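You operate a simulated robot arm through the tools that you are given. There is no shell and no other tool.

The job below is to be done with a simulated robot arm. You get a single attempt, and the scene is never put back.

Task
Put things in order on the black bench. At the end: the gold 500 g weight from the black bench stands where the grey spring block stood; the grey spring block from the black bench stands where the white filter cartridge stood; the grey core piece from the black bench stands on top of the grey plain carton; the white filter cartridge from the black bench stands where the grey core piece stood; whatever was shut is shut again. Leave all else as you found it, and nothing knocked over.

It is judged by the outcome, as a careful person would: the job done as asked, and still so three seconds after it is handed in. It fails if anything else is knocked over, pushed out of place, dropped, spilled or broken.

Robot
A 6-joint arm with a two-finger gripper, fixed in place. Base frame: the origin is on the floor under the middle of its stand, x ahead of it, y to its left, z up. Lengths are in m, angles in rad, forces in N, time in s.
With the tool pointing down near the work surface it reaches from about 0.12 to 0.68 m from the base axis. Its first joint turns from -1.152 to 1.152 rad. Payload 2.45 kg.
The tool frame sits at the grasp point between the pads (the TCP): z along the fingers, y along the line on which they close. The tips reach 0.03 m beyond it. The gripper opens to 0.106 m; its body begins 0.079 m behind the TCP.
Orientation is told as [roll, pitch, yaw] about the base's x, y, z axes, in that order, counted from this pose: with the fingers straight down and closing along the base's y, the tool's x points along the base's -x, its y along +y and its z along -z.

Tools
- The arm moves only by the tool arm_command. Its arguments are lists of equal length, an entry for each row: "travel": the shift along the base's x, y, z in units of 150 mm (1.0 is 150 mm), a list of three; "delta_rot": the turn, a rotation vector about the base's x, y, z in units of 45 degrees (1.0 is 45 degrees), a list of three; "jaw": the gripper command, from -1 (shut) to 1 (fully open), values between in proportion. In form: {"travel": [[tx, ty, tz], ...], "delta_rot": [[ax, ay, az], ...], "jaw": [jaw, ...]}. A call has 1 to 20 rows; each row is the pose to reach, as a shift and turn from the pose commanded when the call began. A call with a number of a shift or a turn outside -1 to 1 is refused whole. A row lasts 0.2 s, in which the tool goes at most 0.05 m and 0.15 rad; a call with a longer step from one row to the next is refused whole, and so is a gripper value outside its range. Where a pose cannot be reached the arm comes as near as it can. A force on the tool above 40 N (or 10 N above the force at the start of the call, whichever is more), or a blocked arm, ends the call early, and 0.2 s more pass. Each finger travels about 0.153 m/s and halts on what it meets, pressing with about 26 N; the grip force reading is that of the motor and also rises with nothing between the fingers. The clock runs only during rows and for 0.2 s after the last one: add rows that repeat a pose to give the fingers time. The reply holds the time, the measured pose of the TCP, the force on the tool along the base axes, the opening and the grip force, in the units named above and with some noise, with the torque about the TCP (base axes, N m) and any sound that the robot's microphone picked up, and new pictures: "show" is both (left out), scene, wrist or none.
- Cameras (640 x 400 px; columns grow to the right, rows downward): "scene" is fixed at [0.0495, 0.409, 1.4032]; the picture's right is [-0.72, -0.69, 0.00], its down [-0.39, 0.41, -0.83] and it looks along [0.57, -0.59, -0.56] (base axes); focal length 331 px, centre (320, 200). "wrist" rides on the gripper at [0.076, -0.002, -0.106] in the tool frame; the picture's right is [0.02, 1.00, 0.00], its down [-0.78, 0.02, -0.62] and it looks along [-0.62, 0.01, 0.78] (tool axes); focal length 247 px, centre (320, 200). There is no depth. A picture from a camera that has moved, and an enlarged one, comes with that camera's place and axes in the base frame and with its lens. The place of the scene camera against the robot may be out by one fixed shift of up to 0.018 m in any direction.
- inspect(camera, box): a new picture of the part [left, top, right, bottom] of that camera's present view, enlarged. The clock stands still meanwhile.
- hand_in(): hands the job in; it is judged then, once.

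Nothing tells you positions but the pictures and the camera data. Unless the task says otherwise, let go and move clear before handing in.

The tools are called as a command line: name --argument value ..., lists and objects as JSON in quotes. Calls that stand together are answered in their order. arm_command: Moves the arm, as the interface text tells. Its arguments: {"type":"object","properties":{"travel":{"type":"array","items":{"type":"array","items":{"type":"number"}}},"delta_rot":{"type":"array","items":{"type":"array","items":{"type":"number"}}},"jaw":{"type":"array","items":{"type":"number"}},"show":{"type":"string","enum":["both","scene","wrist","none"]}},"required":["travel","delta_rot","jaw"]} The other tools are called the same way: inspect (camera, box) takes an enlarged picture of a part of a camera's view; hand_in () hands the job in.

At the start:

```text
t: 0.0
eef_pos: [0.4205, 0.0421, 1.0944]
tcp_rot: [-0.001, 0.0, 0.0]
force: [0.3, 0.1, -0.2]
ft_torque: [0.0, 0.01, 0.02]
opening: 0.1059
gripper_force: 0.0
```

scene: 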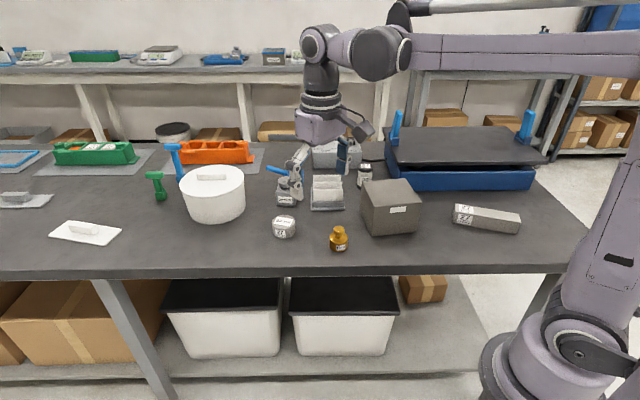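
wrist: 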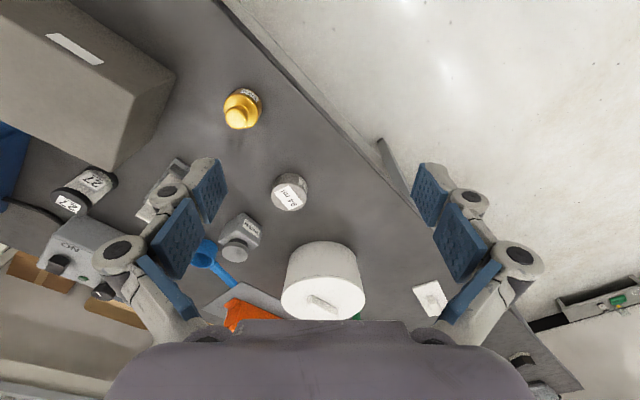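

I see a black bench with a gold weight, a grey carton, a white round pot, a spring-like block and several small items. I'll enlarge the views before moving anything.

inspect --camera "scene" --box '[240, 120, 440, 260]'

inspect --camera "scene" --box '[0, 120, 260, 280]'

inspect --camera "scene" --box '[360, 80, 600, 260]'

inspect --camera "wrist" --box '[0, 60, 360, 320]'

```text
2.86 times, centred on (340, 190) of scene
camera zoom: at [0.0495, 0.409, 1.4032], right [-0.72, -0.69, 0.0], down [-0.39, 0.41, -0.83], along [0.57, -0.59, -0.56], focal length 947 px, centre (263, 229)
```

zoom: 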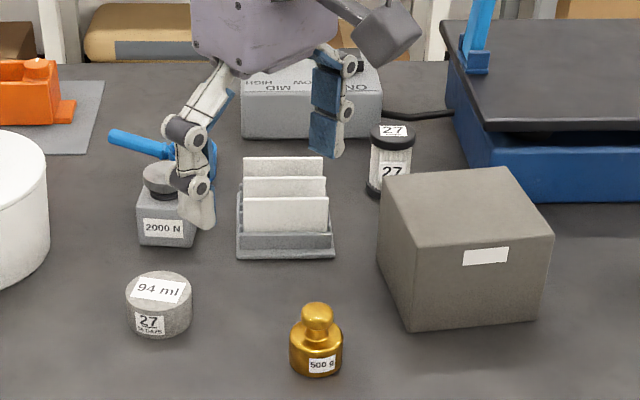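

```text
2.46 times, centred on (130, 200) of scene
camera zoom: at [0.0495, 0.409, 1.4032], right [-0.72, -0.69, 0.0], down [-0.39, 0.41, -0.83], along [0.57, -0.59, -0.56], focal length 816 px, centre (788, 200)
```

zoom: 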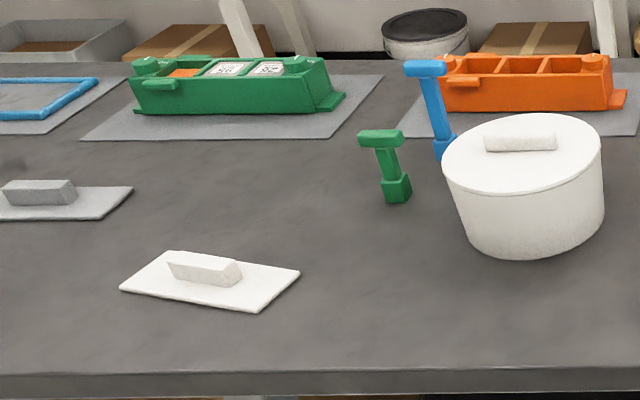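

```text
2.22 times, centred on (480, 170) of scene
camera zoom: at [0.0495, 0.409, 1.4032], right [-0.72, -0.69, 0.0], down [-0.39, 0.41, -0.83], along [0.57, -0.59, -0.56], focal length 736 px, centre (-36, 267)
```

zoom: 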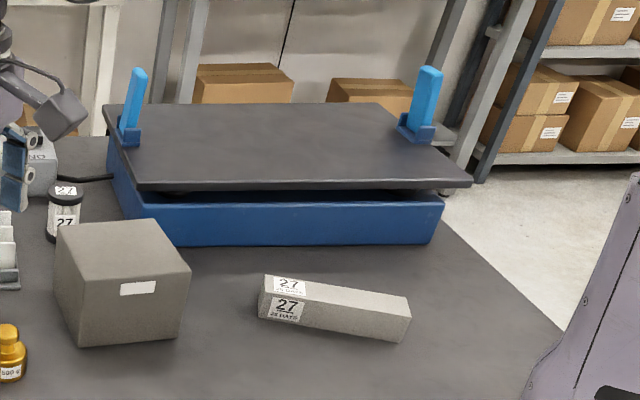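

```text
1.54 times, centred on (180, 190) of wrist
camera zoom: at [0.344, 0.0395, 1.2005], right [-0.02, 1.0, 0.0], down [0.78, 0.02, 0.62], along [0.62, 0.01, -0.78], focal length 380 px, centre (535, 215)
```

zoom: 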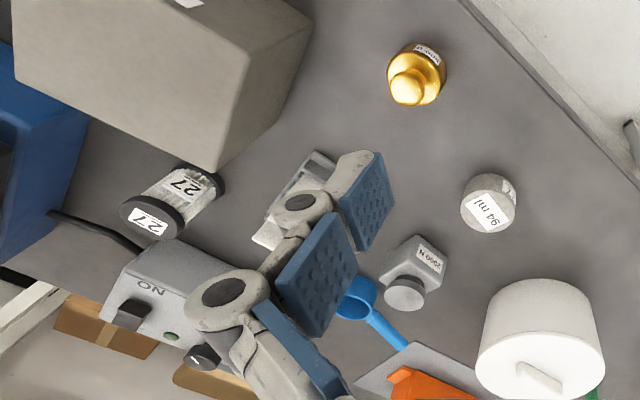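

I take the core piece to be the grey "94 ml" cylinder, the spring block to be the "2000 N" block, and the filter cartridge to be the black-capped white cylinder. I'll move the arm up and back to get other wrist views so I can fix positions.

arm_command --travel '[[-0.2, -0.2, 0.15], [-0.4, -0.4, 0.25], [-0.6, -0.6, 0.3], [-0.8, -0.8, 0.3], [-0.8, -0.8, 0.3]]' --delta_rot '[[0, 0, 0], [0, 0, 0], [0, 0, 0], [0, 0, 0], [0, 0, 0]]' --jaw '[1, 1, 1, 1, 1]'

```text
t: 1.2
eef_pos: [0.3006, -0.0788, 1.1398]
tcp_rot: [0.0, 0.001, -0.001]
force: [0.3, 0.2, -0.1]
ft_torque: [-0.01, 0.0, -0.02]
opening: 0.106
gripper_force: 0.1
camera wrist: at [0.2246, -0.0807, 1.246], right [-0.02, 1.0, 0.0], down [0.78, 0.02, 0.62], along [0.62, 0.01, -0.78], focal length 247 px, centre (320, 200)
```

scene: 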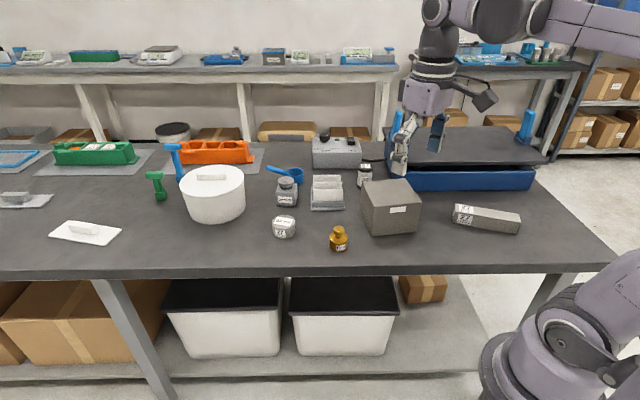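
wrist: 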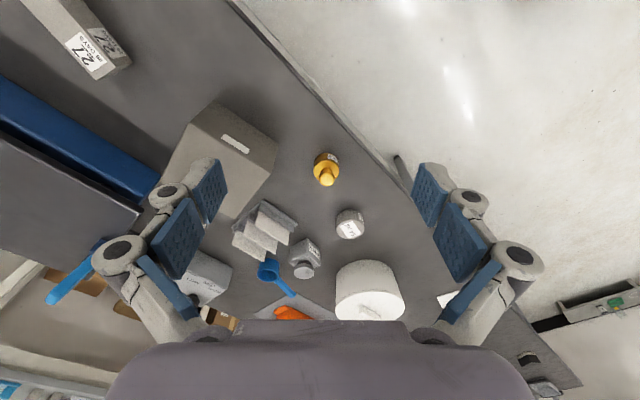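

inspect --camera "wrist" --box '[130, 80, 430, 330]'

inspect --camera "scene" --box '[260, 120, 430, 260]'

inspect --camera "scene" --box '[265, 150, 385, 230]'

inspect --camera "scene" --box '[0, 20, 260, 110]'

inspect --camera "scene" --box '[240, 20, 440, 110]'

```text
1.60 times, centred on (280, 205) of wrist
camera zoom: at [0.2246, -0.0807, 1.246], right [-0.02, 1.0, 0.0], down [0.78, 0.02, 0.62], along [0.62, 0.01, -0.78], focal length 395 px, centre (384, 192)
```

zoom: 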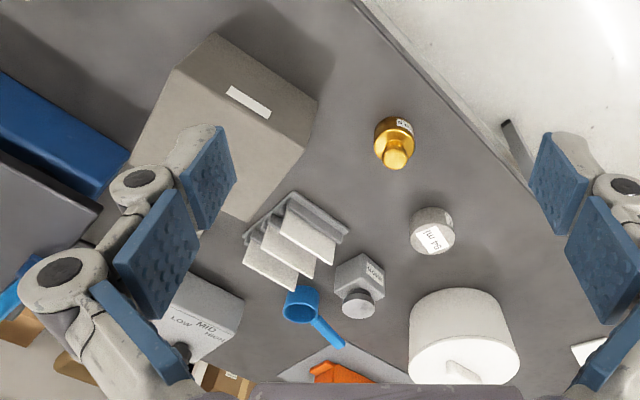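

```text
2.86 times, centred on (345, 190) of scene
camera zoom: at [0.0495, 0.409, 1.4032], right [-0.72, -0.69, 0.0], down [-0.39, 0.41, -0.83], along [0.57, -0.59, -0.56], focal length 947 px, centre (249, 229)
```

zoom: 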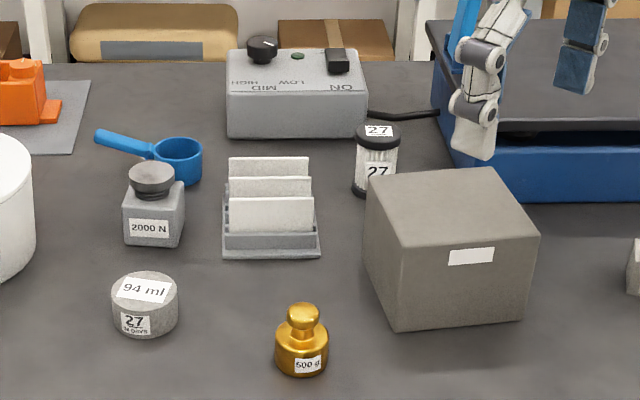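

```text
5.00 times, centred on (325, 190) of scene
camera zoom: at [0.0495, 0.409, 1.4032], right [-0.72, -0.69, 0.0], down [-0.39, 0.41, -0.83], along [0.57, -0.59, -0.56], focal length 1657 px, centre (295, 250)
```

zoom: 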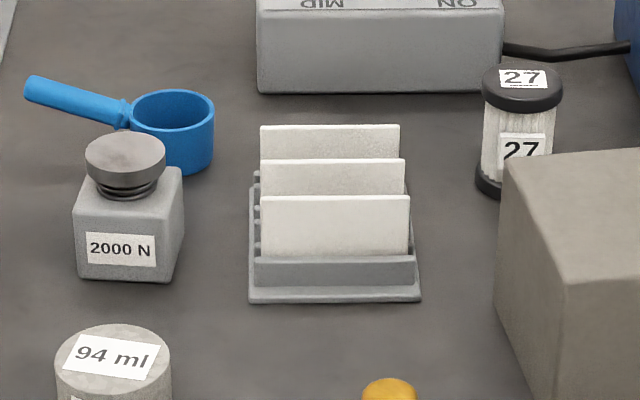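

```text
2.46 times, centred on (130, 65) of scene
camera zoom: at [0.0495, 0.409, 1.4032], right [-0.72, -0.69, 0.0], down [-0.39, 0.41, -0.83], along [0.57, -0.59, -0.56], focal length 816 px, centre (788, 532)
```

zoom: 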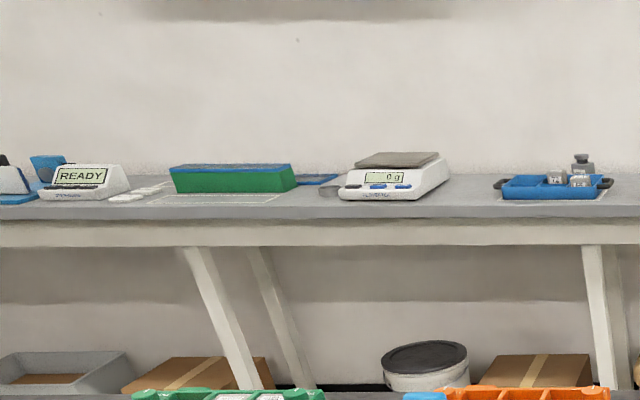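

```text
3.20 times, centred on (340, 65) of scene
camera zoom: at [0.0495, 0.409, 1.4032], right [-0.72, -0.69, 0.0], down [-0.39, 0.41, -0.83], along [0.57, -0.59, -0.56], focal length 1060 px, centre (256, 632)
```

zoom: 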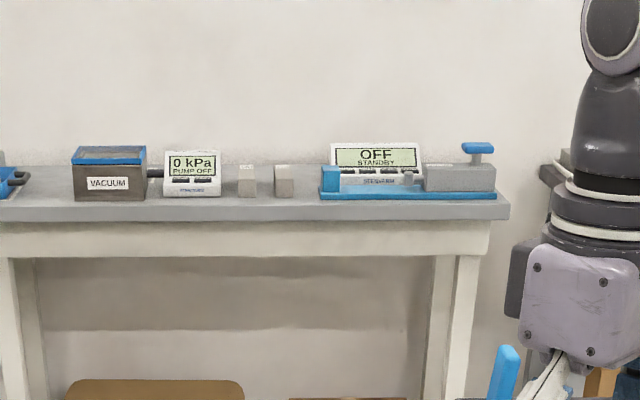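

The layout is clear: the spring is visible under the knob of the "2000 N" block, and the bench top is at about z 0.835. I put the core near (0.60, -0.01), the spring block near (0.69, -0.11), the cartridge near (0.60, -0.35), the weight near (0.46, -0.065) and the carton near (0.43, -0.235). Next I'll move closer for a better look.

arm_command --travel '[[0.17, 0.08, -0.1], [0.34, 0.16, -0.25], [0.5, 0.25, -0.4], [0.67, 0.33, -0.55], [0.84, 0.42, -0.7], [1.0, 0.5, -0.85], [1.0, 0.5, -0.85]]' --delta_rot '[[0, 0, 0], [0, 0, 0], [0, 0, 0], [0, 0, 0], [0, 0, 0], [0, 0, 0], [0, 0, 0]]' --jaw '[1, 1, 1, 1, 1, 1, 1]'

inspect --camera "wrist" --box '[180, 80, 460, 280]'

```text
t: 2.8
eef_pos: [0.4499, -0.0029, 1.0122]
tcp_rot: [0.0, -0.001, -0.001]
force: [-0.3, 0.3, -0.8]
ft_torque: [0.03, 0.02, 0.01]
opening: 0.106
gripper_force: 0.1
camera wrist: at [0.3741, -0.0058, 1.1172], right [-0.02, 1.0, 0.0], down [0.78, 0.02, 0.62], along [0.62, 0.01, -0.78], focal length 247 px, centre (320, 200)
```

scene: 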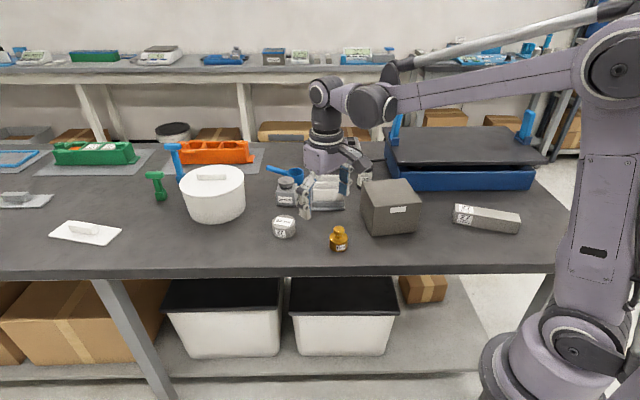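
wrist: 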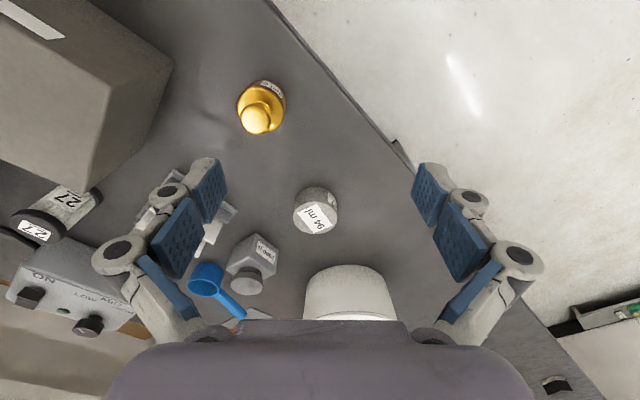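

```text
2.00 times, centred on (320, 180) of wrist
camera zoom: at [0.3741, -0.0058, 1.1172], right [-0.02, 1.0, 0.0], down [0.78, 0.02, 0.62], along [0.62, 0.01, -0.78], focal length 494 px, centre (320, 240)
```

zoom: 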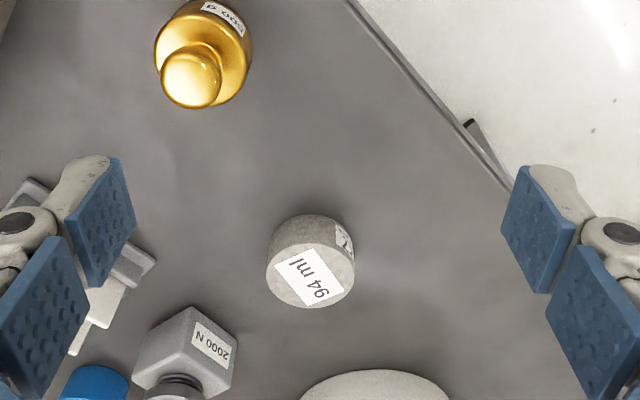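

inspect --camera "wrist" --box '[270, 170, 360, 240]'

inspect --camera "wrist" --box '[220, 60, 310, 140]'

inspect --camera "wrist" --box '[200, 220, 300, 320]'

inspect --camera "scene" --box '[265, 150, 365, 250]'

```text
5.71 times, centred on (315, 205) of wrist
camera zoom: at [0.3741, -0.0058, 1.1172], right [-0.02, 1.0, 0.0], down [0.78, 0.02, 0.62], along [0.62, 0.01, -0.78], focal length 1411 px, centre (349, 171)
```

zoom: 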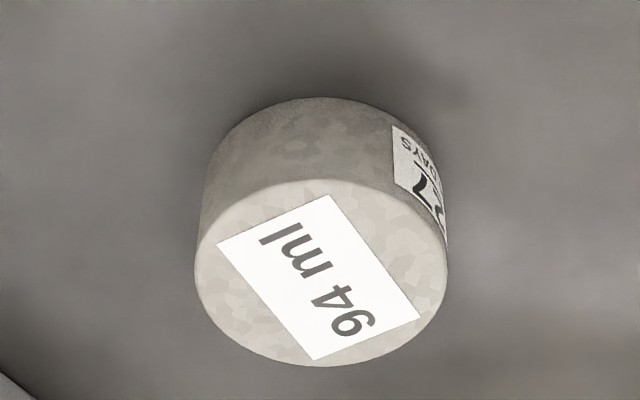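

```text
5.00 times, centred on (265, 100) of wrist
camera zoom: at [0.3741, -0.0058, 1.1172], right [-0.02, 1.0, 0.0], down [0.78, 0.02, 0.62], along [0.62, 0.01, -0.78], focal length 1235 px, centre (595, 700)
```

zoom: 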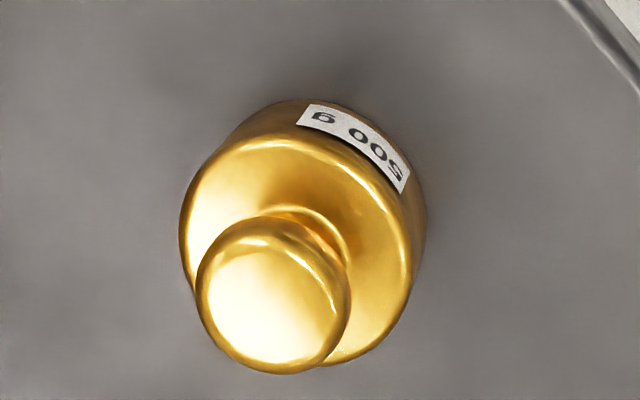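

```text
4.00 times, centred on (250, 270) of wrist
camera zoom: at [0.3741, -0.0058, 1.1172], right [-0.02, 1.0, 0.0], down [0.78, 0.02, 0.62], along [0.62, 0.01, -0.78], focal length 988 px, centre (600, -80)
```

zoom: 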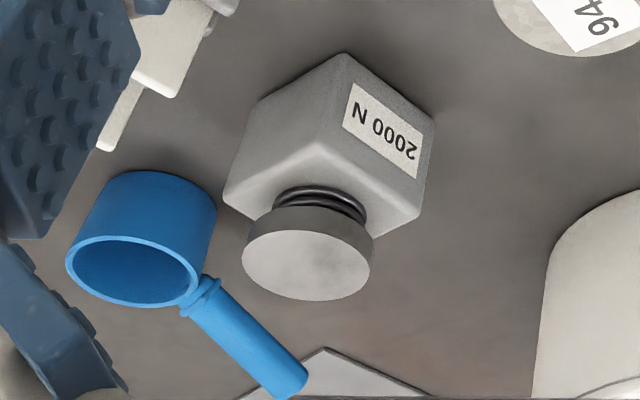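

```text
4.00 times, centred on (315, 200) of scene
camera zoom: at [0.0495, 0.409, 1.4032], right [-0.72, -0.69, 0.0], down [-0.39, 0.41, -0.83], along [0.57, -0.59, -0.56], focal length 1325 px, centre (340, 200)
```

zoom: 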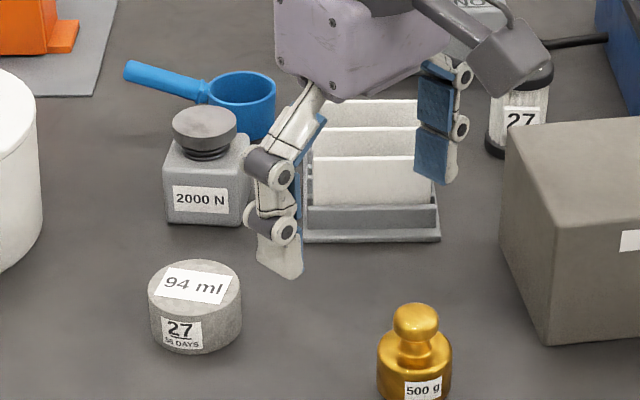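

The core measures about 61 mm across and 32 mm high, at (0.604, -0.009), and the bench is at about z 0.836. I'll take one more view to fix the carton before I grasp anything.

arm_command --travel '[[-0.2, -0.15, 0.15], [-0.4, -0.35, 0.3], [-0.6, -0.55, 0.45], [-0.8, -0.75, 0.6], [-1.0, -1.0, 0.6], [-1.0, -1.0, 0.6]]' --delta_rot '[[0, 0, 0], [0, 0, 0], [0, 0, 0], [0, 0, 0], [0, 0, 0], [0, 0, 0]]' --jaw '[1, 1, 1, 1, 1, 1]'

inspect --camera "wrist" --box '[150, 20, 390, 280]'

```text
t: 4.2
eef_pos: [0.3026, -0.1545, 1.1048]
tcp_rot: [0.001, 0.001, 0.0]
force: [0.4, 0.7, 0.1]
ft_torque: [0.0, -0.02, -0.02]
opening: 0.1062
gripper_force: 0.0
camera wrist: at [0.2264, -0.1565, 1.2106], right [-0.02, 1.0, 0.0], down [0.78, 0.02, 0.62], along [0.62, 0.01, -0.78], focal length 247 px, centre (320, 200)
```

scene: 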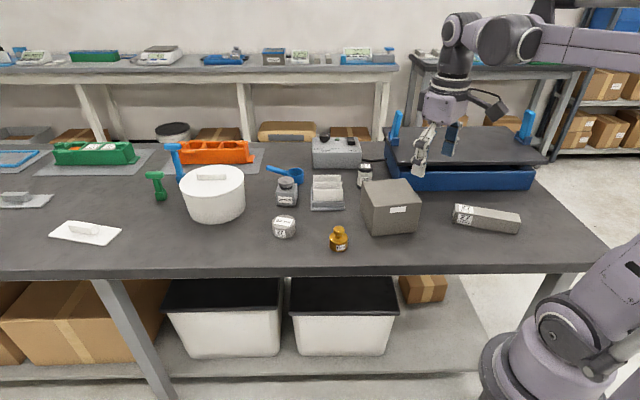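
wrist: 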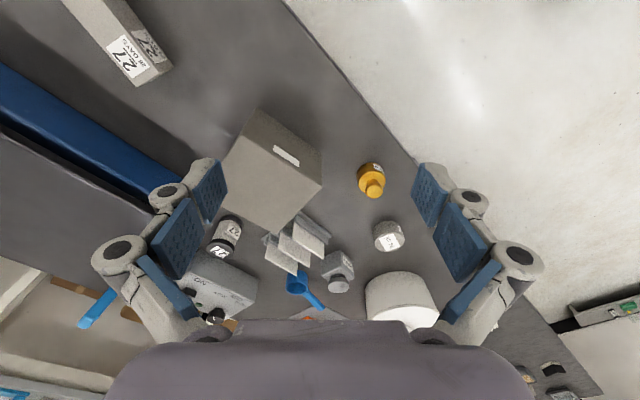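

```text
1.54 times, centred on (270, 150) of wrist
camera zoom: at [0.2264, -0.1565, 1.2106], right [-0.02, 1.0, 0.0], down [0.78, 0.02, 0.62], along [0.62, 0.01, -0.78], focal length 380 px, centre (397, 277)
```

zoom: 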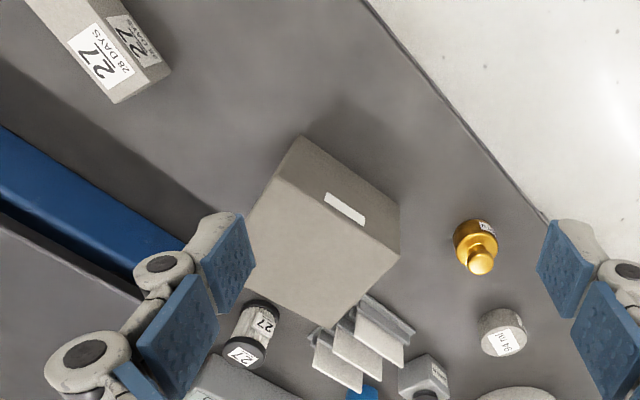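

inspect --camera "wrist" --box '[195, 200, 295, 280]'

inspect --camera "wrist" --box '[300, 200, 420, 320]'

```text
5.00 times, centred on (245, 240) of wrist
camera zoom: at [0.2264, -0.1565, 1.2106], right [-0.02, 1.0, 0.0], down [0.78, 0.02, 0.62], along [0.62, 0.01, -0.78], focal length 1235 px, centre (695, 0)
```

zoom: 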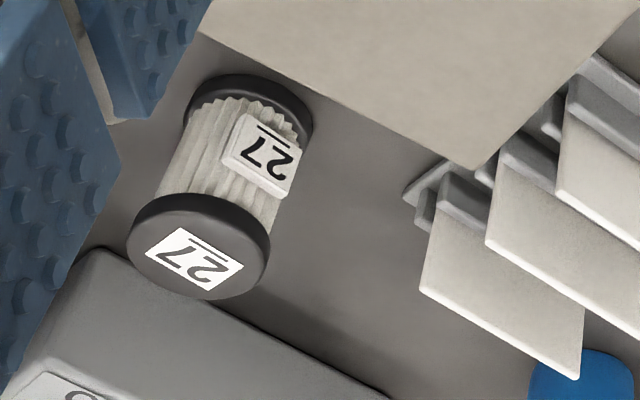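

```text
3.33 times, centred on (360, 260) of wrist
camera zoom: at [0.2264, -0.1565, 1.2106], right [-0.02, 1.0, 0.0], down [0.78, 0.02, 0.62], along [0.62, 0.01, -0.78], focal length 823 px, centre (187, 0)
```

zoom: 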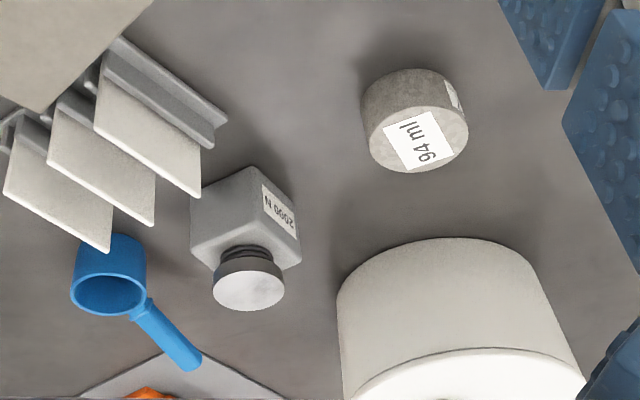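

The carton top is at about z 0.932 and centred near (0.433, -0.24). The cartridge is at (0.592, -0.337) and the spring block at (0.703, -0.109). I'll move above the core piece now.

arm_command --travel '[[0.2, 0.1, -0.05], [0.4, 0.2, -0.1], [0.6, 0.3, -0.15], [0.8, 0.4, -0.2], [1.0, 0.5, -0.3], [1.0, 0.5, -0.3]]' --delta_rot '[[0, 0, 0], [0, 0, 0], [0, 0, 0], [0, 0, 0], [0, 0, 0], [0, 0, 0]]' --jaw '[1, 1, 1, 1, 1, 1]' --show "none"

arm_command --travel '[[0.2, 0.1, -0.05], [0.4, 0.2, -0.1], [0.6, 0.3, -0.15], [0.8, 0.4, -0.2], [1.0, 0.47, -0.3], [1.0, 0.47, -0.4], [1.0, 0.47, -0.4]]' --delta_rot '[[0, 0, 0], [0, 0, 0], [0, 0, 0], [0, 0, 0], [0, 0, 0], [0, 0, 0], [0, 0, 0]]' --jaw '[1, 1, 1, 1, 1, 1, 1]'

```text
t: 5.6
eef_pos: [0.4521, -0.0768, 1.0562]
tcp_rot: [0.0, 0.001, 0.0]
force: [-1.5, 0.5, 1.1]
ft_torque: [0.0, -0.01, -0.02]
opening: 0.1059
gripper_force: 0.1
```

```text
t: 7.2
eef_pos: [0.599, -0.0074, 0.9963]
tcp_rot: [0.0, 0.0, -0.001]
force: [-0.2, 0.4, 0.1]
ft_torque: [-0.01, 0.01, -0.01]
opening: 0.1061
gripper_force: 0.0
camera wrist: at [0.5236, -0.01, 1.1012], right [-0.02, 1.0, 0.0], down [0.78, 0.02, 0.62], along [0.62, 0.01, -0.78], focal length 247 px, centre (320, 200)
```

scene: 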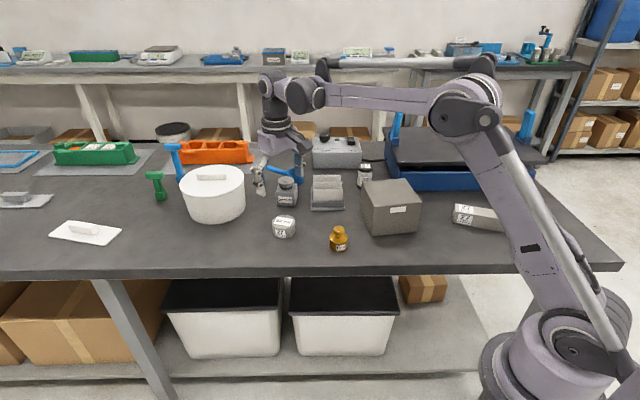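
wrist: 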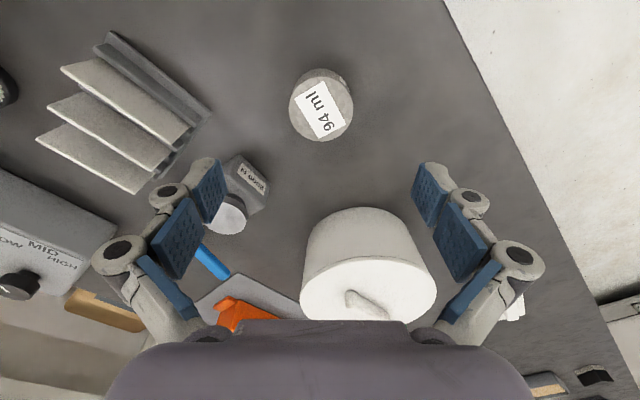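

The core sits at about (0.601, -0.008), directly under the gripper. I'll descend around it, open-jawed, with the tips just above the bench.

arm_command --travel '[[0.02, -0.01, -0.2], [0.02, -0.01, -0.4], [0.02, -0.01, -0.6], [0.02, -0.01, -0.72], [0.02, -0.01, -0.8], [0.02, -0.01, -0.84], [0.02, -0.01, -0.84]]' --delta_rot '[[0, 0, 0], [0, 0, 0], [0, 0, 0], [0, 0, 0], [0, 0, 0], [0, 0, 0], [0, 0, 0]]' --jaw '[1, 1, 1, 1, 1, 1, 1]'

inspect --camera "wrist" --box '[200, 100, 440, 260]'

inspect --camera "scene" --box '[240, 130, 360, 250]'

```text
t: 8.8
eef_pos: [0.6017, -0.008, 0.8729]
tcp_rot: [-0.001, -0.001, -0.001]
force: [-0.1, -0.6, -0.3]
ft_torque: [0.02, 0.0, 0.01]
opening: 0.1056
gripper_force: 0.0
camera wrist: at [0.5259, -0.011, 0.9773], right [-0.02, 1.0, 0.0], down [0.78, 0.02, 0.62], along [0.62, 0.01, -0.78], focal length 247 px, centre (320, 200)
```

scene: 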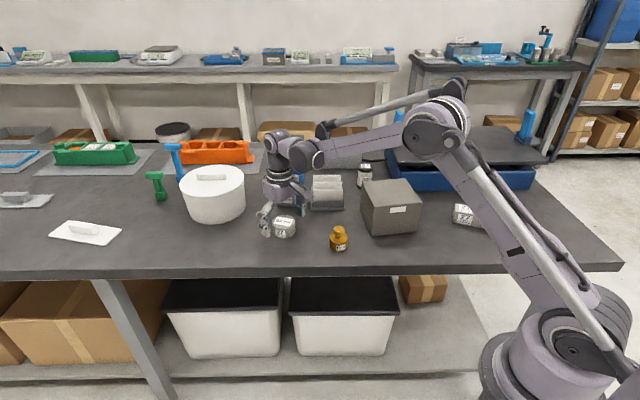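
wrist: 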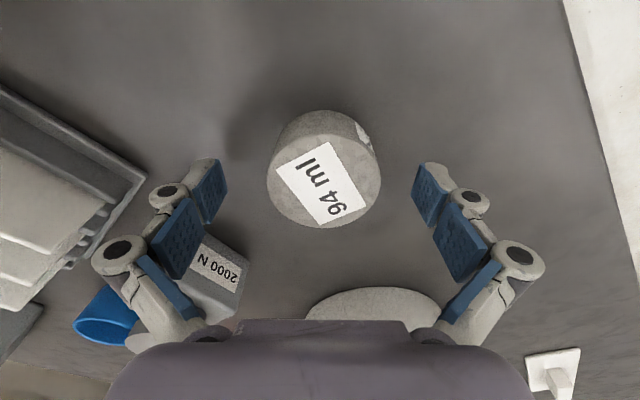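

```text
2.50 times, centred on (320, 180) of wrist
camera zoom: at [0.5259, -0.011, 0.9773], right [-0.02, 1.0, 0.0], down [0.78, 0.02, 0.62], along [0.62, 0.01, -0.78], focal length 617 px, centre (320, 250)
```

zoom: 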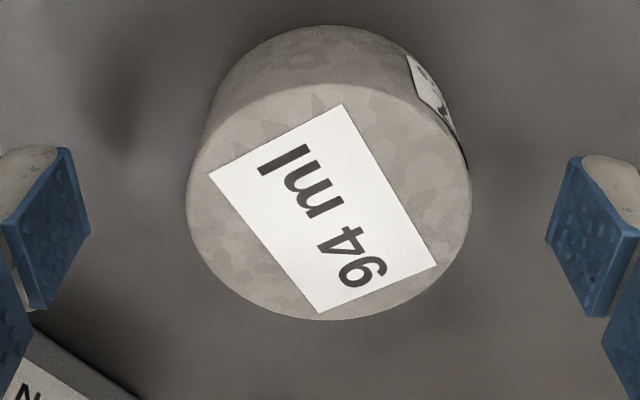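

```text
3.33 times, centred on (300, 190) of scene
camera zoom: at [0.0495, 0.409, 1.4032], right [-0.72, -0.69, 0.0], down [-0.39, 0.41, -0.83], along [0.57, -0.59, -0.56], focal length 1104 px, centre (387, 233)
```

zoom: 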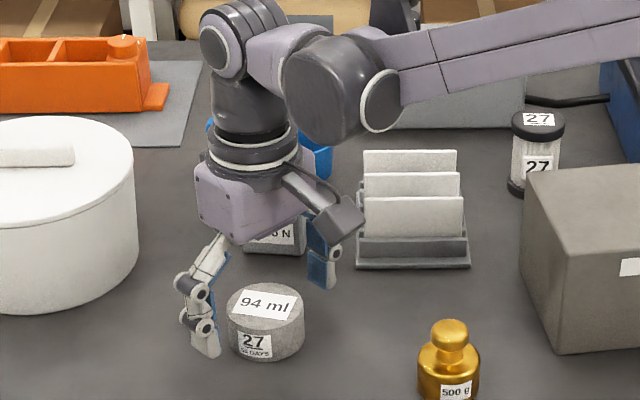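

The core is centred between the pads with the tips just above the bench, so I'll close on it.

arm_command --travel '[[0, 0, 0], [0, 0, 0], [0, 0, 0], [0, 0, 0]]' --delta_rot '[[0, 0, 0], [0, 0, 0], [0, 0, 0], [0, 0, 0]]' --jaw '[0.4, -0.2, -1, -1]'

inspect --camera "scene" --box '[240, 150, 340, 250]'

```text
t: 9.8
eef_pos: [0.6028, -0.0094, 0.8721]
tcp_rot: [-0.001, 0.0, 0.001]
force: [1.2, 2.7, 3.9]
ft_torque: [-0.07, 0.0, -0.01]
opening: 0.0594
gripper_force: 25.9
camera wrist: at [0.5258, -0.0108, 0.9777], right [-0.02, 1.0, 0.0], down [0.78, 0.02, 0.62], along [0.62, 0.01, -0.78], focal length 247 px, centre (320, 200)
```

scene: 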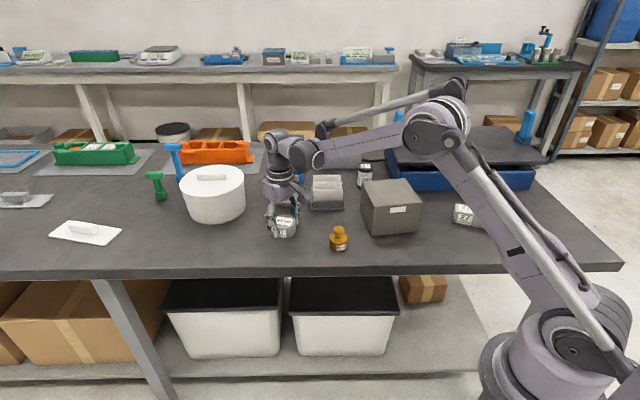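
wrist: 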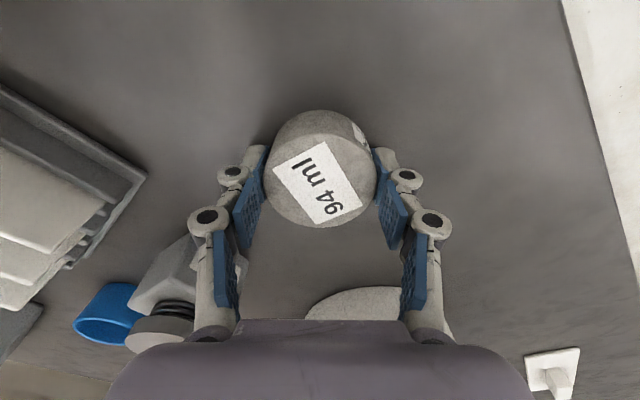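

```text
4.00 times, centred on (290, 200) of scene
camera zoom: at [0.0495, 0.4091, 1.4032], right [-0.72, -0.69, 0.0], down [-0.39, 0.41, -0.83], along [0.57, -0.59, -0.56], focal length 1325 px, centre (440, 200)
```

zoom: 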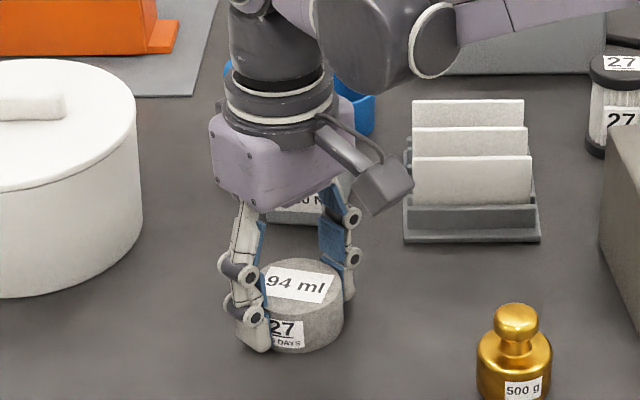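

The core is gripped with a 59 mm opening. I'll lift it straight up and check it.

arm_command --travel '[[0, 0, 0.05], [0, 0, 0.15], [0, 0, 0.35], [0, 0, 0.6], [0, 0, 0.85], [0, 0, 1.0], [0, 0, 1.0]]' --delta_rot '[[0, 0, 0], [0, 0, 0], [0, 0, 0], [0, 0, 0], [0, 0, 0], [0, 0, 0], [0, 0, 0]]' --jaw '[-1, -1, -1, -1, -1, -1, -1]'

```text
t: 11.4
eef_pos: [0.6023, -0.0108, 1.0232]
tcp_rot: [0.0, 0.001, 0.0]
force: [-0.7, -0.3, -1.0]
ft_torque: [0.0, 0.03, 0.05]
opening: 0.0593
gripper_force: 25.7
camera wrist: at [0.5266, -0.0133, 1.1287], right [-0.02, 1.0, 0.0], down [0.78, 0.02, 0.62], along [0.62, 0.01, -0.78], focal length 247 px, centre (320, 200)
```

scene: 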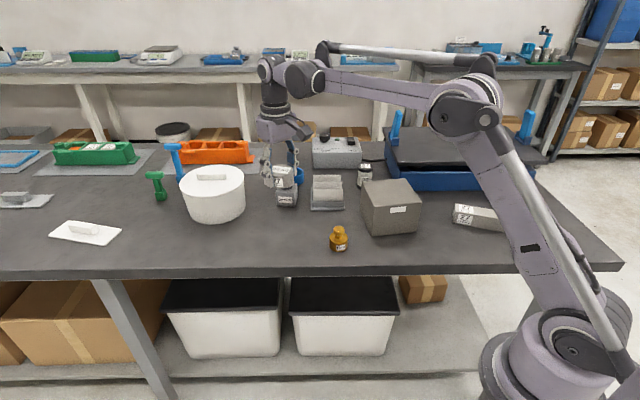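
wrist: 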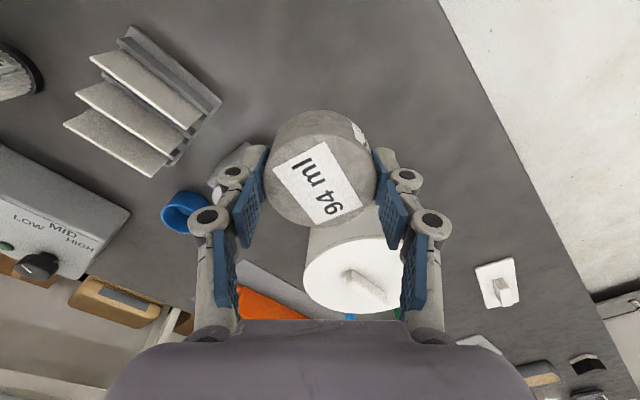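

The core lifted cleanly. I'll carry it over to the carton.

arm_command --travel '[[-0.1, -0.12, 0.1], [-0.2, -0.28, 0.2], [-0.32, -0.44, 0.2], [-0.44, -0.6, 0.2], [-0.57, -0.76, 0.2], [-0.57, -0.76, 0.2]]' --delta_rot '[[0, 0, 0], [0, 0, 0], [0, 0, 0], [0, 0, 0], [0, 0, 0], [0, 0, 0]]' --jaw '[-1, -1, -1, -1, -1, -1]' --show "none"

arm_command --travel '[[-0.12, -0.16, 0], [-0.24, -0.32, 0], [-0.36, -0.48, 0], [-0.48, -0.64, 0], [-0.56, -0.765, 0], [-0.56, -0.765, 0]]' --delta_rot '[[0, 0, 0], [0, 0, 0], [0, 0, 0], [0, 0, 0], [0, 0, 0], [0, 0, 0]]' --jaw '[-1, -1, -1, -1, -1, -1]'

```text
t: 12.8
eef_pos: [0.5166, -0.1229, 1.0526]
tcp_rot: [-0.001, 0.001, 0.0]
force: [0.5, 0.2, -2.0]
ft_torque: [0.0, 0.03, 0.0]
opening: 0.0594
gripper_force: 26.5
```

```text
t: 14.2
eef_pos: [0.4318, -0.2383, 1.0504]
tcp_rot: [-0.002, 0.0, 0.0]
force: [0.0, 0.9, -2.4]
ft_torque: [0.03, 0.0, 0.0]
opening: 0.0592
gripper_force: 25.8
camera wrist: at [0.3568, -0.2408, 1.1558], right [-0.02, 1.0, 0.0], down [0.78, 0.02, 0.62], along [0.62, 0.01, -0.78], focal length 247 px, centre (320, 200)
```

scene: 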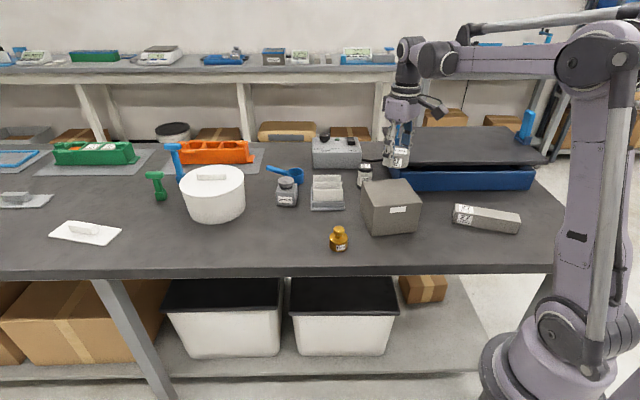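
wrist: 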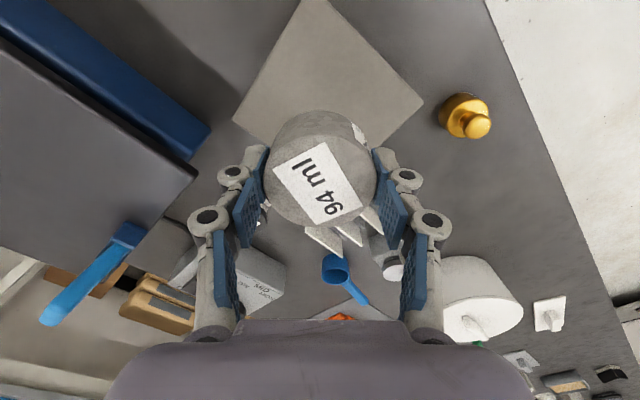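

The carton centre is directly below at about (0.433, -0.236). I'll lower to just above the top and then go down in small steps.

arm_command --travel '[[0, 0, -0.12], [0, 0, -0.24], [0, 0, -0.35], [0, 0, -0.44], [0, 0, -0.48], [0, 0, -0.48]]' --delta_rot '[[0, 0, 0], [0, 0, 0], [0, 0, 0], [0, 0, 0], [0, 0, 0], [0, 0, 0]]' --jaw '[-1, -1, -1, -1, -1, -1]'

inspect --camera "scene" --box '[345, 140, 445, 240]'

```text
t: 15.6
eef_pos: [0.4332, -0.237, 0.9782]
tcp_rot: [0.001, 0.0, 0.0]
force: [0.0, 0.0, -2.0]
ft_torque: [-0.02, -0.01, -0.03]
opening: 0.0592
gripper_force: 25.7
camera wrist: at [0.3575, -0.2399, 1.0843], right [-0.02, 1.0, 0.0], down [0.78, 0.02, 0.62], along [0.62, 0.01, -0.78], focal length 247 px, centre (320, 200)
```

scene: 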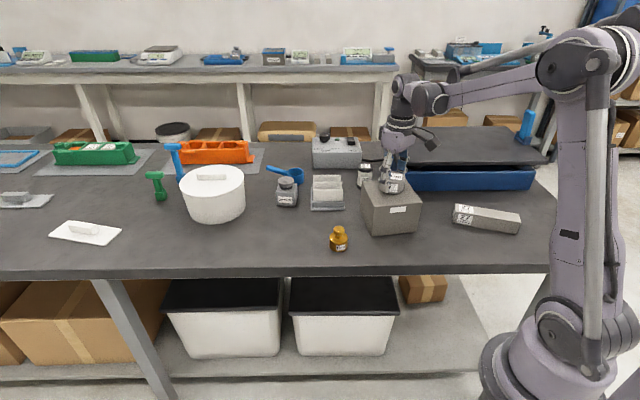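
wrist: 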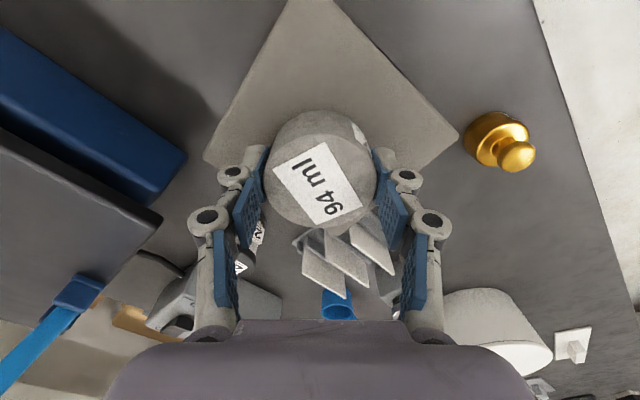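

```text
4.00 times, centred on (395, 190) of scene
camera zoom: at [0.0496, 0.409, 1.4032], right [-0.72, -0.69, 0.0], down [-0.39, 0.41, -0.83], along [0.57, -0.59, -0.56], focal length 1325 px, centre (20, 240)
```

zoom: 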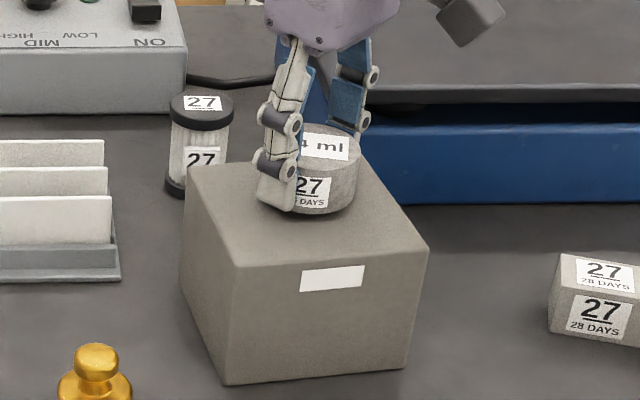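

arm_command --travel '[[0, 0, -0.02], [0, 0, -0.033], [0, 0, -0.033]]' --delta_rot '[[0, 0, 0], [0, 0, 0], [0, 0, 0]]' --jaw '[-1, -1, -1]' --show "none"

inspect --camera "scene" --box '[370, 150, 430, 210]'

```text
t: 16.4
eef_pos: [0.4337, -0.2383, 0.9753]
tcp_rot: [0.0, 0.001, 0.0]
force: [0.8, -0.3, -1.5]
ft_torque: [-0.01, 0.01, 0.02]
opening: 0.0592
gripper_force: 25.8
```

```text
6.67 times, centred on (400, 180) of scene
camera zoom: at [0.0496, 0.409, 1.4032], right [-0.72, -0.69, 0.0], down [-0.39, 0.41, -0.83], along [0.57, -0.59, -0.56], focal length 2209 px, centre (-213, 333)
```

zoom: 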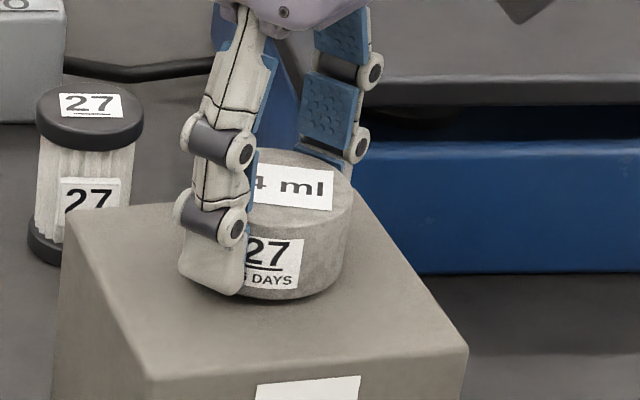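

arm_command --travel '[[0, 0, -0.01], [0, 0, -0.02], [0, 0, -0.02]]' --delta_rot '[[0, 0, 0], [0, 0, 0], [0, 0, 0]]' --jaw '[-1, -1, -1]' --show "none"

```text
t: 17.2
eef_pos: [0.4338, -0.2385, 0.9717]
tcp_rot: [0.001, 0.001, 0.002]
force: [0.3, -1.1, -2.2]
ft_torque: [-0.02, 0.02, 0.04]
opening: 0.0592
gripper_force: 26.3
```

arm_command --travel '[[0, 0, -0.008], [0, 0, -0.016], [0, 0, -0.016]]' --delta_rot '[[0, 0, 0], [0, 0, 0], [0, 0, 0]]' --jaw '[-1, -1, -1]' --show "none"

inspect --camera "scene" --box '[370, 150, 430, 210]'

```text
t: 18.0
eef_pos: [0.4327, -0.2379, 0.9698]
tcp_rot: [0.001, 0.0, 0.001]
force: [-0.3, -0.5, 20.3]
ft_torque: [0.0, 0.01, 0.09]
opening: 0.0592
gripper_force: 25.9
```

```text
6.67 times, centred on (400, 180) of scene
camera zoom: at [0.0492, 0.4092, 1.4032], right [-0.72, -0.69, 0.0], down [-0.39, 0.41, -0.83], along [0.57, -0.59, -0.56], focal length 2209 px, centre (-213, 333)
```

zoom: 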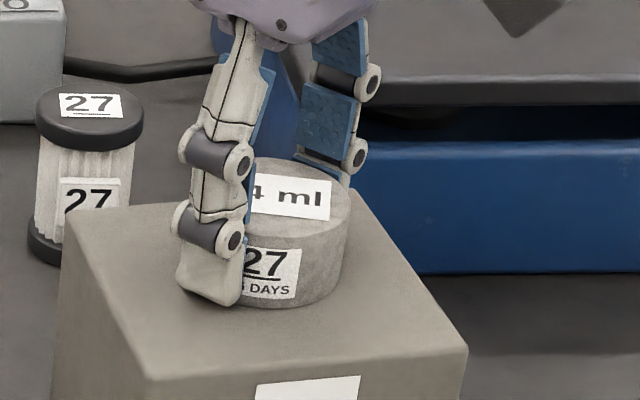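

The core is in contact with the carton (Fz +20 N). I'll ease back by about a millimetre and then open the fingers slowly.

arm_command --travel '[[0, 0, 0.007], [0, 0, 0.007], [0, 0, 0.007], [0, 0, 0.007], [0, 0, 0.007], [0, 0, 0.007], [0, 0, 0.007]]' --delta_rot '[[0, 0, 0], [0, 0, 0], [0, 0, 0], [0, 0, 0], [0, 0, 0], [0, 0, 0], [0, 0, 0]]' --jaw '[-1, 0.1, 0.2, 0.35, 0.6, 0.8, 0.8]'

inspect --camera "scene" --box '[345, 140, 445, 240]'

```text
t: 19.6
eef_pos: [0.434, -0.2381, 0.9705]
tcp_rot: [0.001, 0.0, 0.0]
force: [0.5, 0.5, -1.4]
ft_torque: [0.01, -0.01, -0.02]
opening: 0.0955
gripper_force: 0.1
camera wrist: at [0.3581, -0.2402, 1.0755], right [-0.02, 1.0, 0.0], down [0.78, 0.02, 0.62], along [0.62, 0.01, -0.78], focal length 247 px, centre (320, 200)
```

scene: 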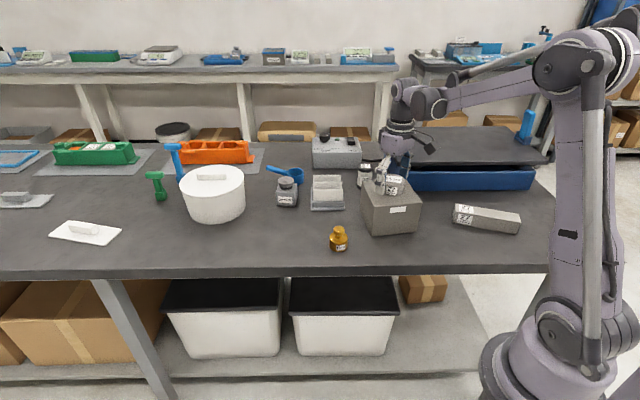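
wrist: 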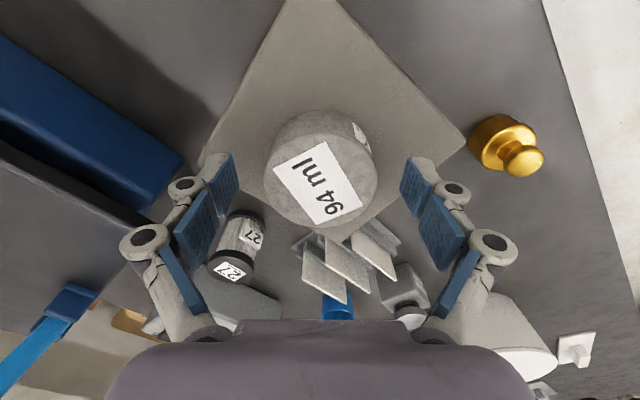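

```text
4.00 times, centred on (395, 190) of scene
camera zoom: at [0.0495, 0.409, 1.4032], right [-0.72, -0.69, 0.0], down [-0.39, 0.41, -0.83], along [0.57, -0.59, -0.56], focal length 1325 px, centre (20, 240)
```

zoom: 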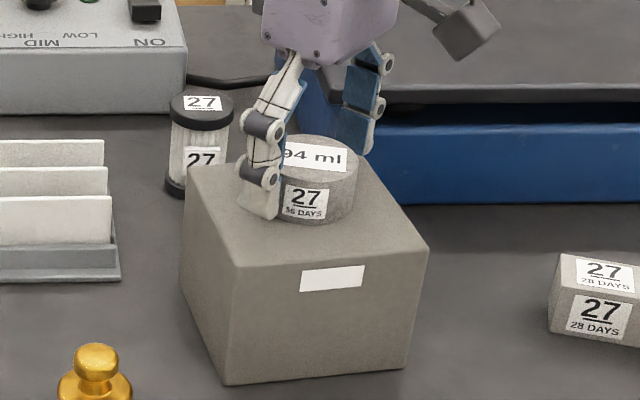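

The core is standing on the carton. I'll rise straight up, then turn the tool -90° in yaw so the jaw clears the rack corner and the blue machine when I take the cartridge.

arm_command --travel '[[0, 0, 0.1], [0, 0, 0.25], [0, 0, 0.4], [0, 0, 0.6], [0, 0, 0.7], [0, 0, 0.7]]' --delta_rot '[[0, 0, 0], [0, 0, 0], [0, 0, 0], [0, 0, 0], [0, 0, 0], [0, 0, 0]]' --jaw '[0.8, 0.8, 0.8, 0.8, 0.8, 0.8]'

inspect --camera "scene" --box '[345, 140, 445, 240]'

```text
t: 21.0
eef_pos: [0.4341, -0.2368, 1.0746]
tcp_rot: [0.001, 0.0, -0.001]
force: [-0.4, 1.0, -0.4]
ft_torque: [-0.01, 0.02, 0.02]
opening: 0.0955
gripper_force: 0.1
camera wrist: at [0.3577, -0.2396, 1.1799], right [-0.02, 1.0, 0.0], down [0.78, 0.02, 0.62], along [0.62, 0.01, -0.78], focal length 247 px, centre (320, 200)
```

scene: 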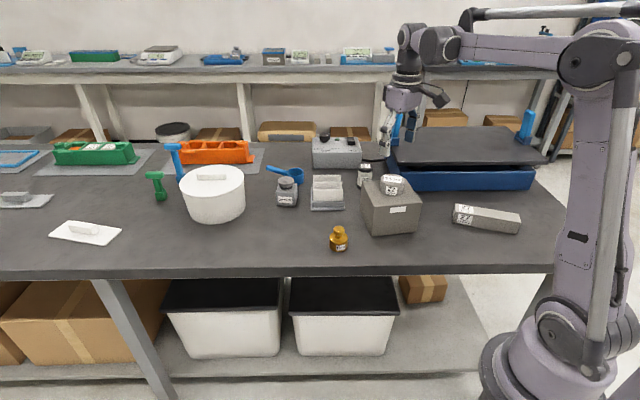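
wrist: 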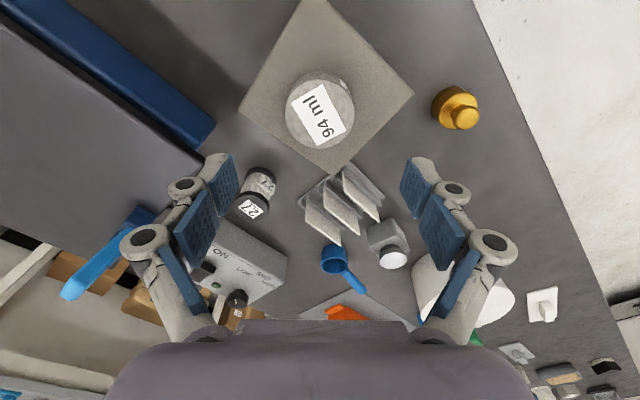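

```text
4.00 times, centred on (395, 190) of scene
camera zoom: at [0.0495, 0.409, 1.4032], right [-0.72, -0.69, 0.0], down [-0.39, 0.41, -0.83], along [0.57, -0.59, -0.56], focal length 1325 px, centre (20, 240)
```

zoom: 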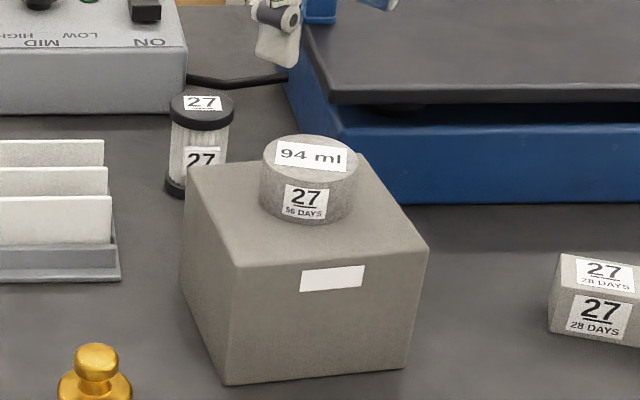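

The core stands squarely on the carton. I'll enlarge the wrist view of the cartridge and the machine edge.

inspect --camera "wrist" --box '[215, 145, 315, 245]'

inspect --camera "wrist" --box '[100, 60, 300, 300]'

```text
4.00 times, centred on (265, 195) of wrist
camera zoom: at [0.3577, -0.2396, 1.1799], right [-0.02, 1.0, 0.0], down [0.78, 0.02, 0.62], along [0.62, 0.01, -0.78], focal length 988 px, centre (540, 220)
```

zoom: 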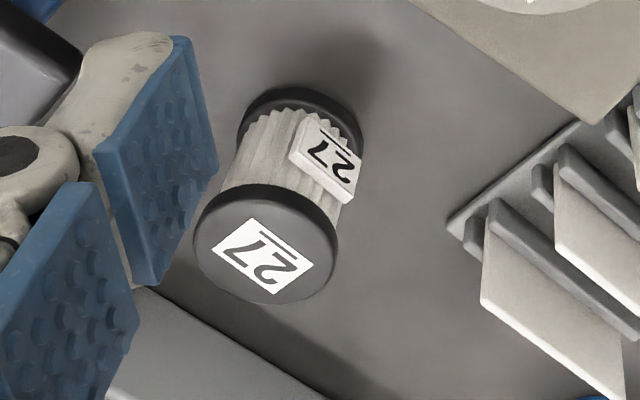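

```text
1.67 times, centred on (200, 180) of wrist
camera zoom: at [0.3577, -0.2396, 1.1799], right [-0.02, 1.0, 0.0], down [0.78, 0.02, 0.62], along [0.62, 0.01, -0.78], focal length 412 px, centre (520, 233)
```

zoom: 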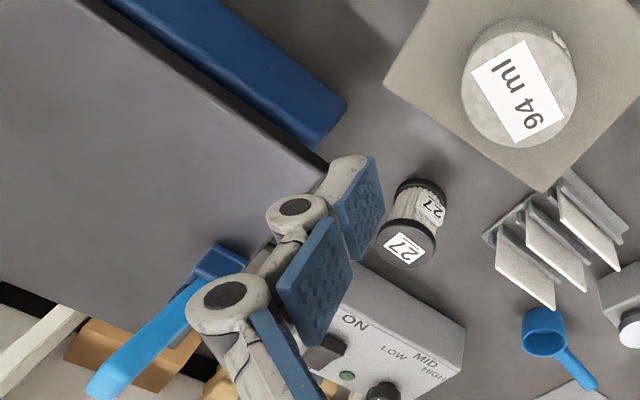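

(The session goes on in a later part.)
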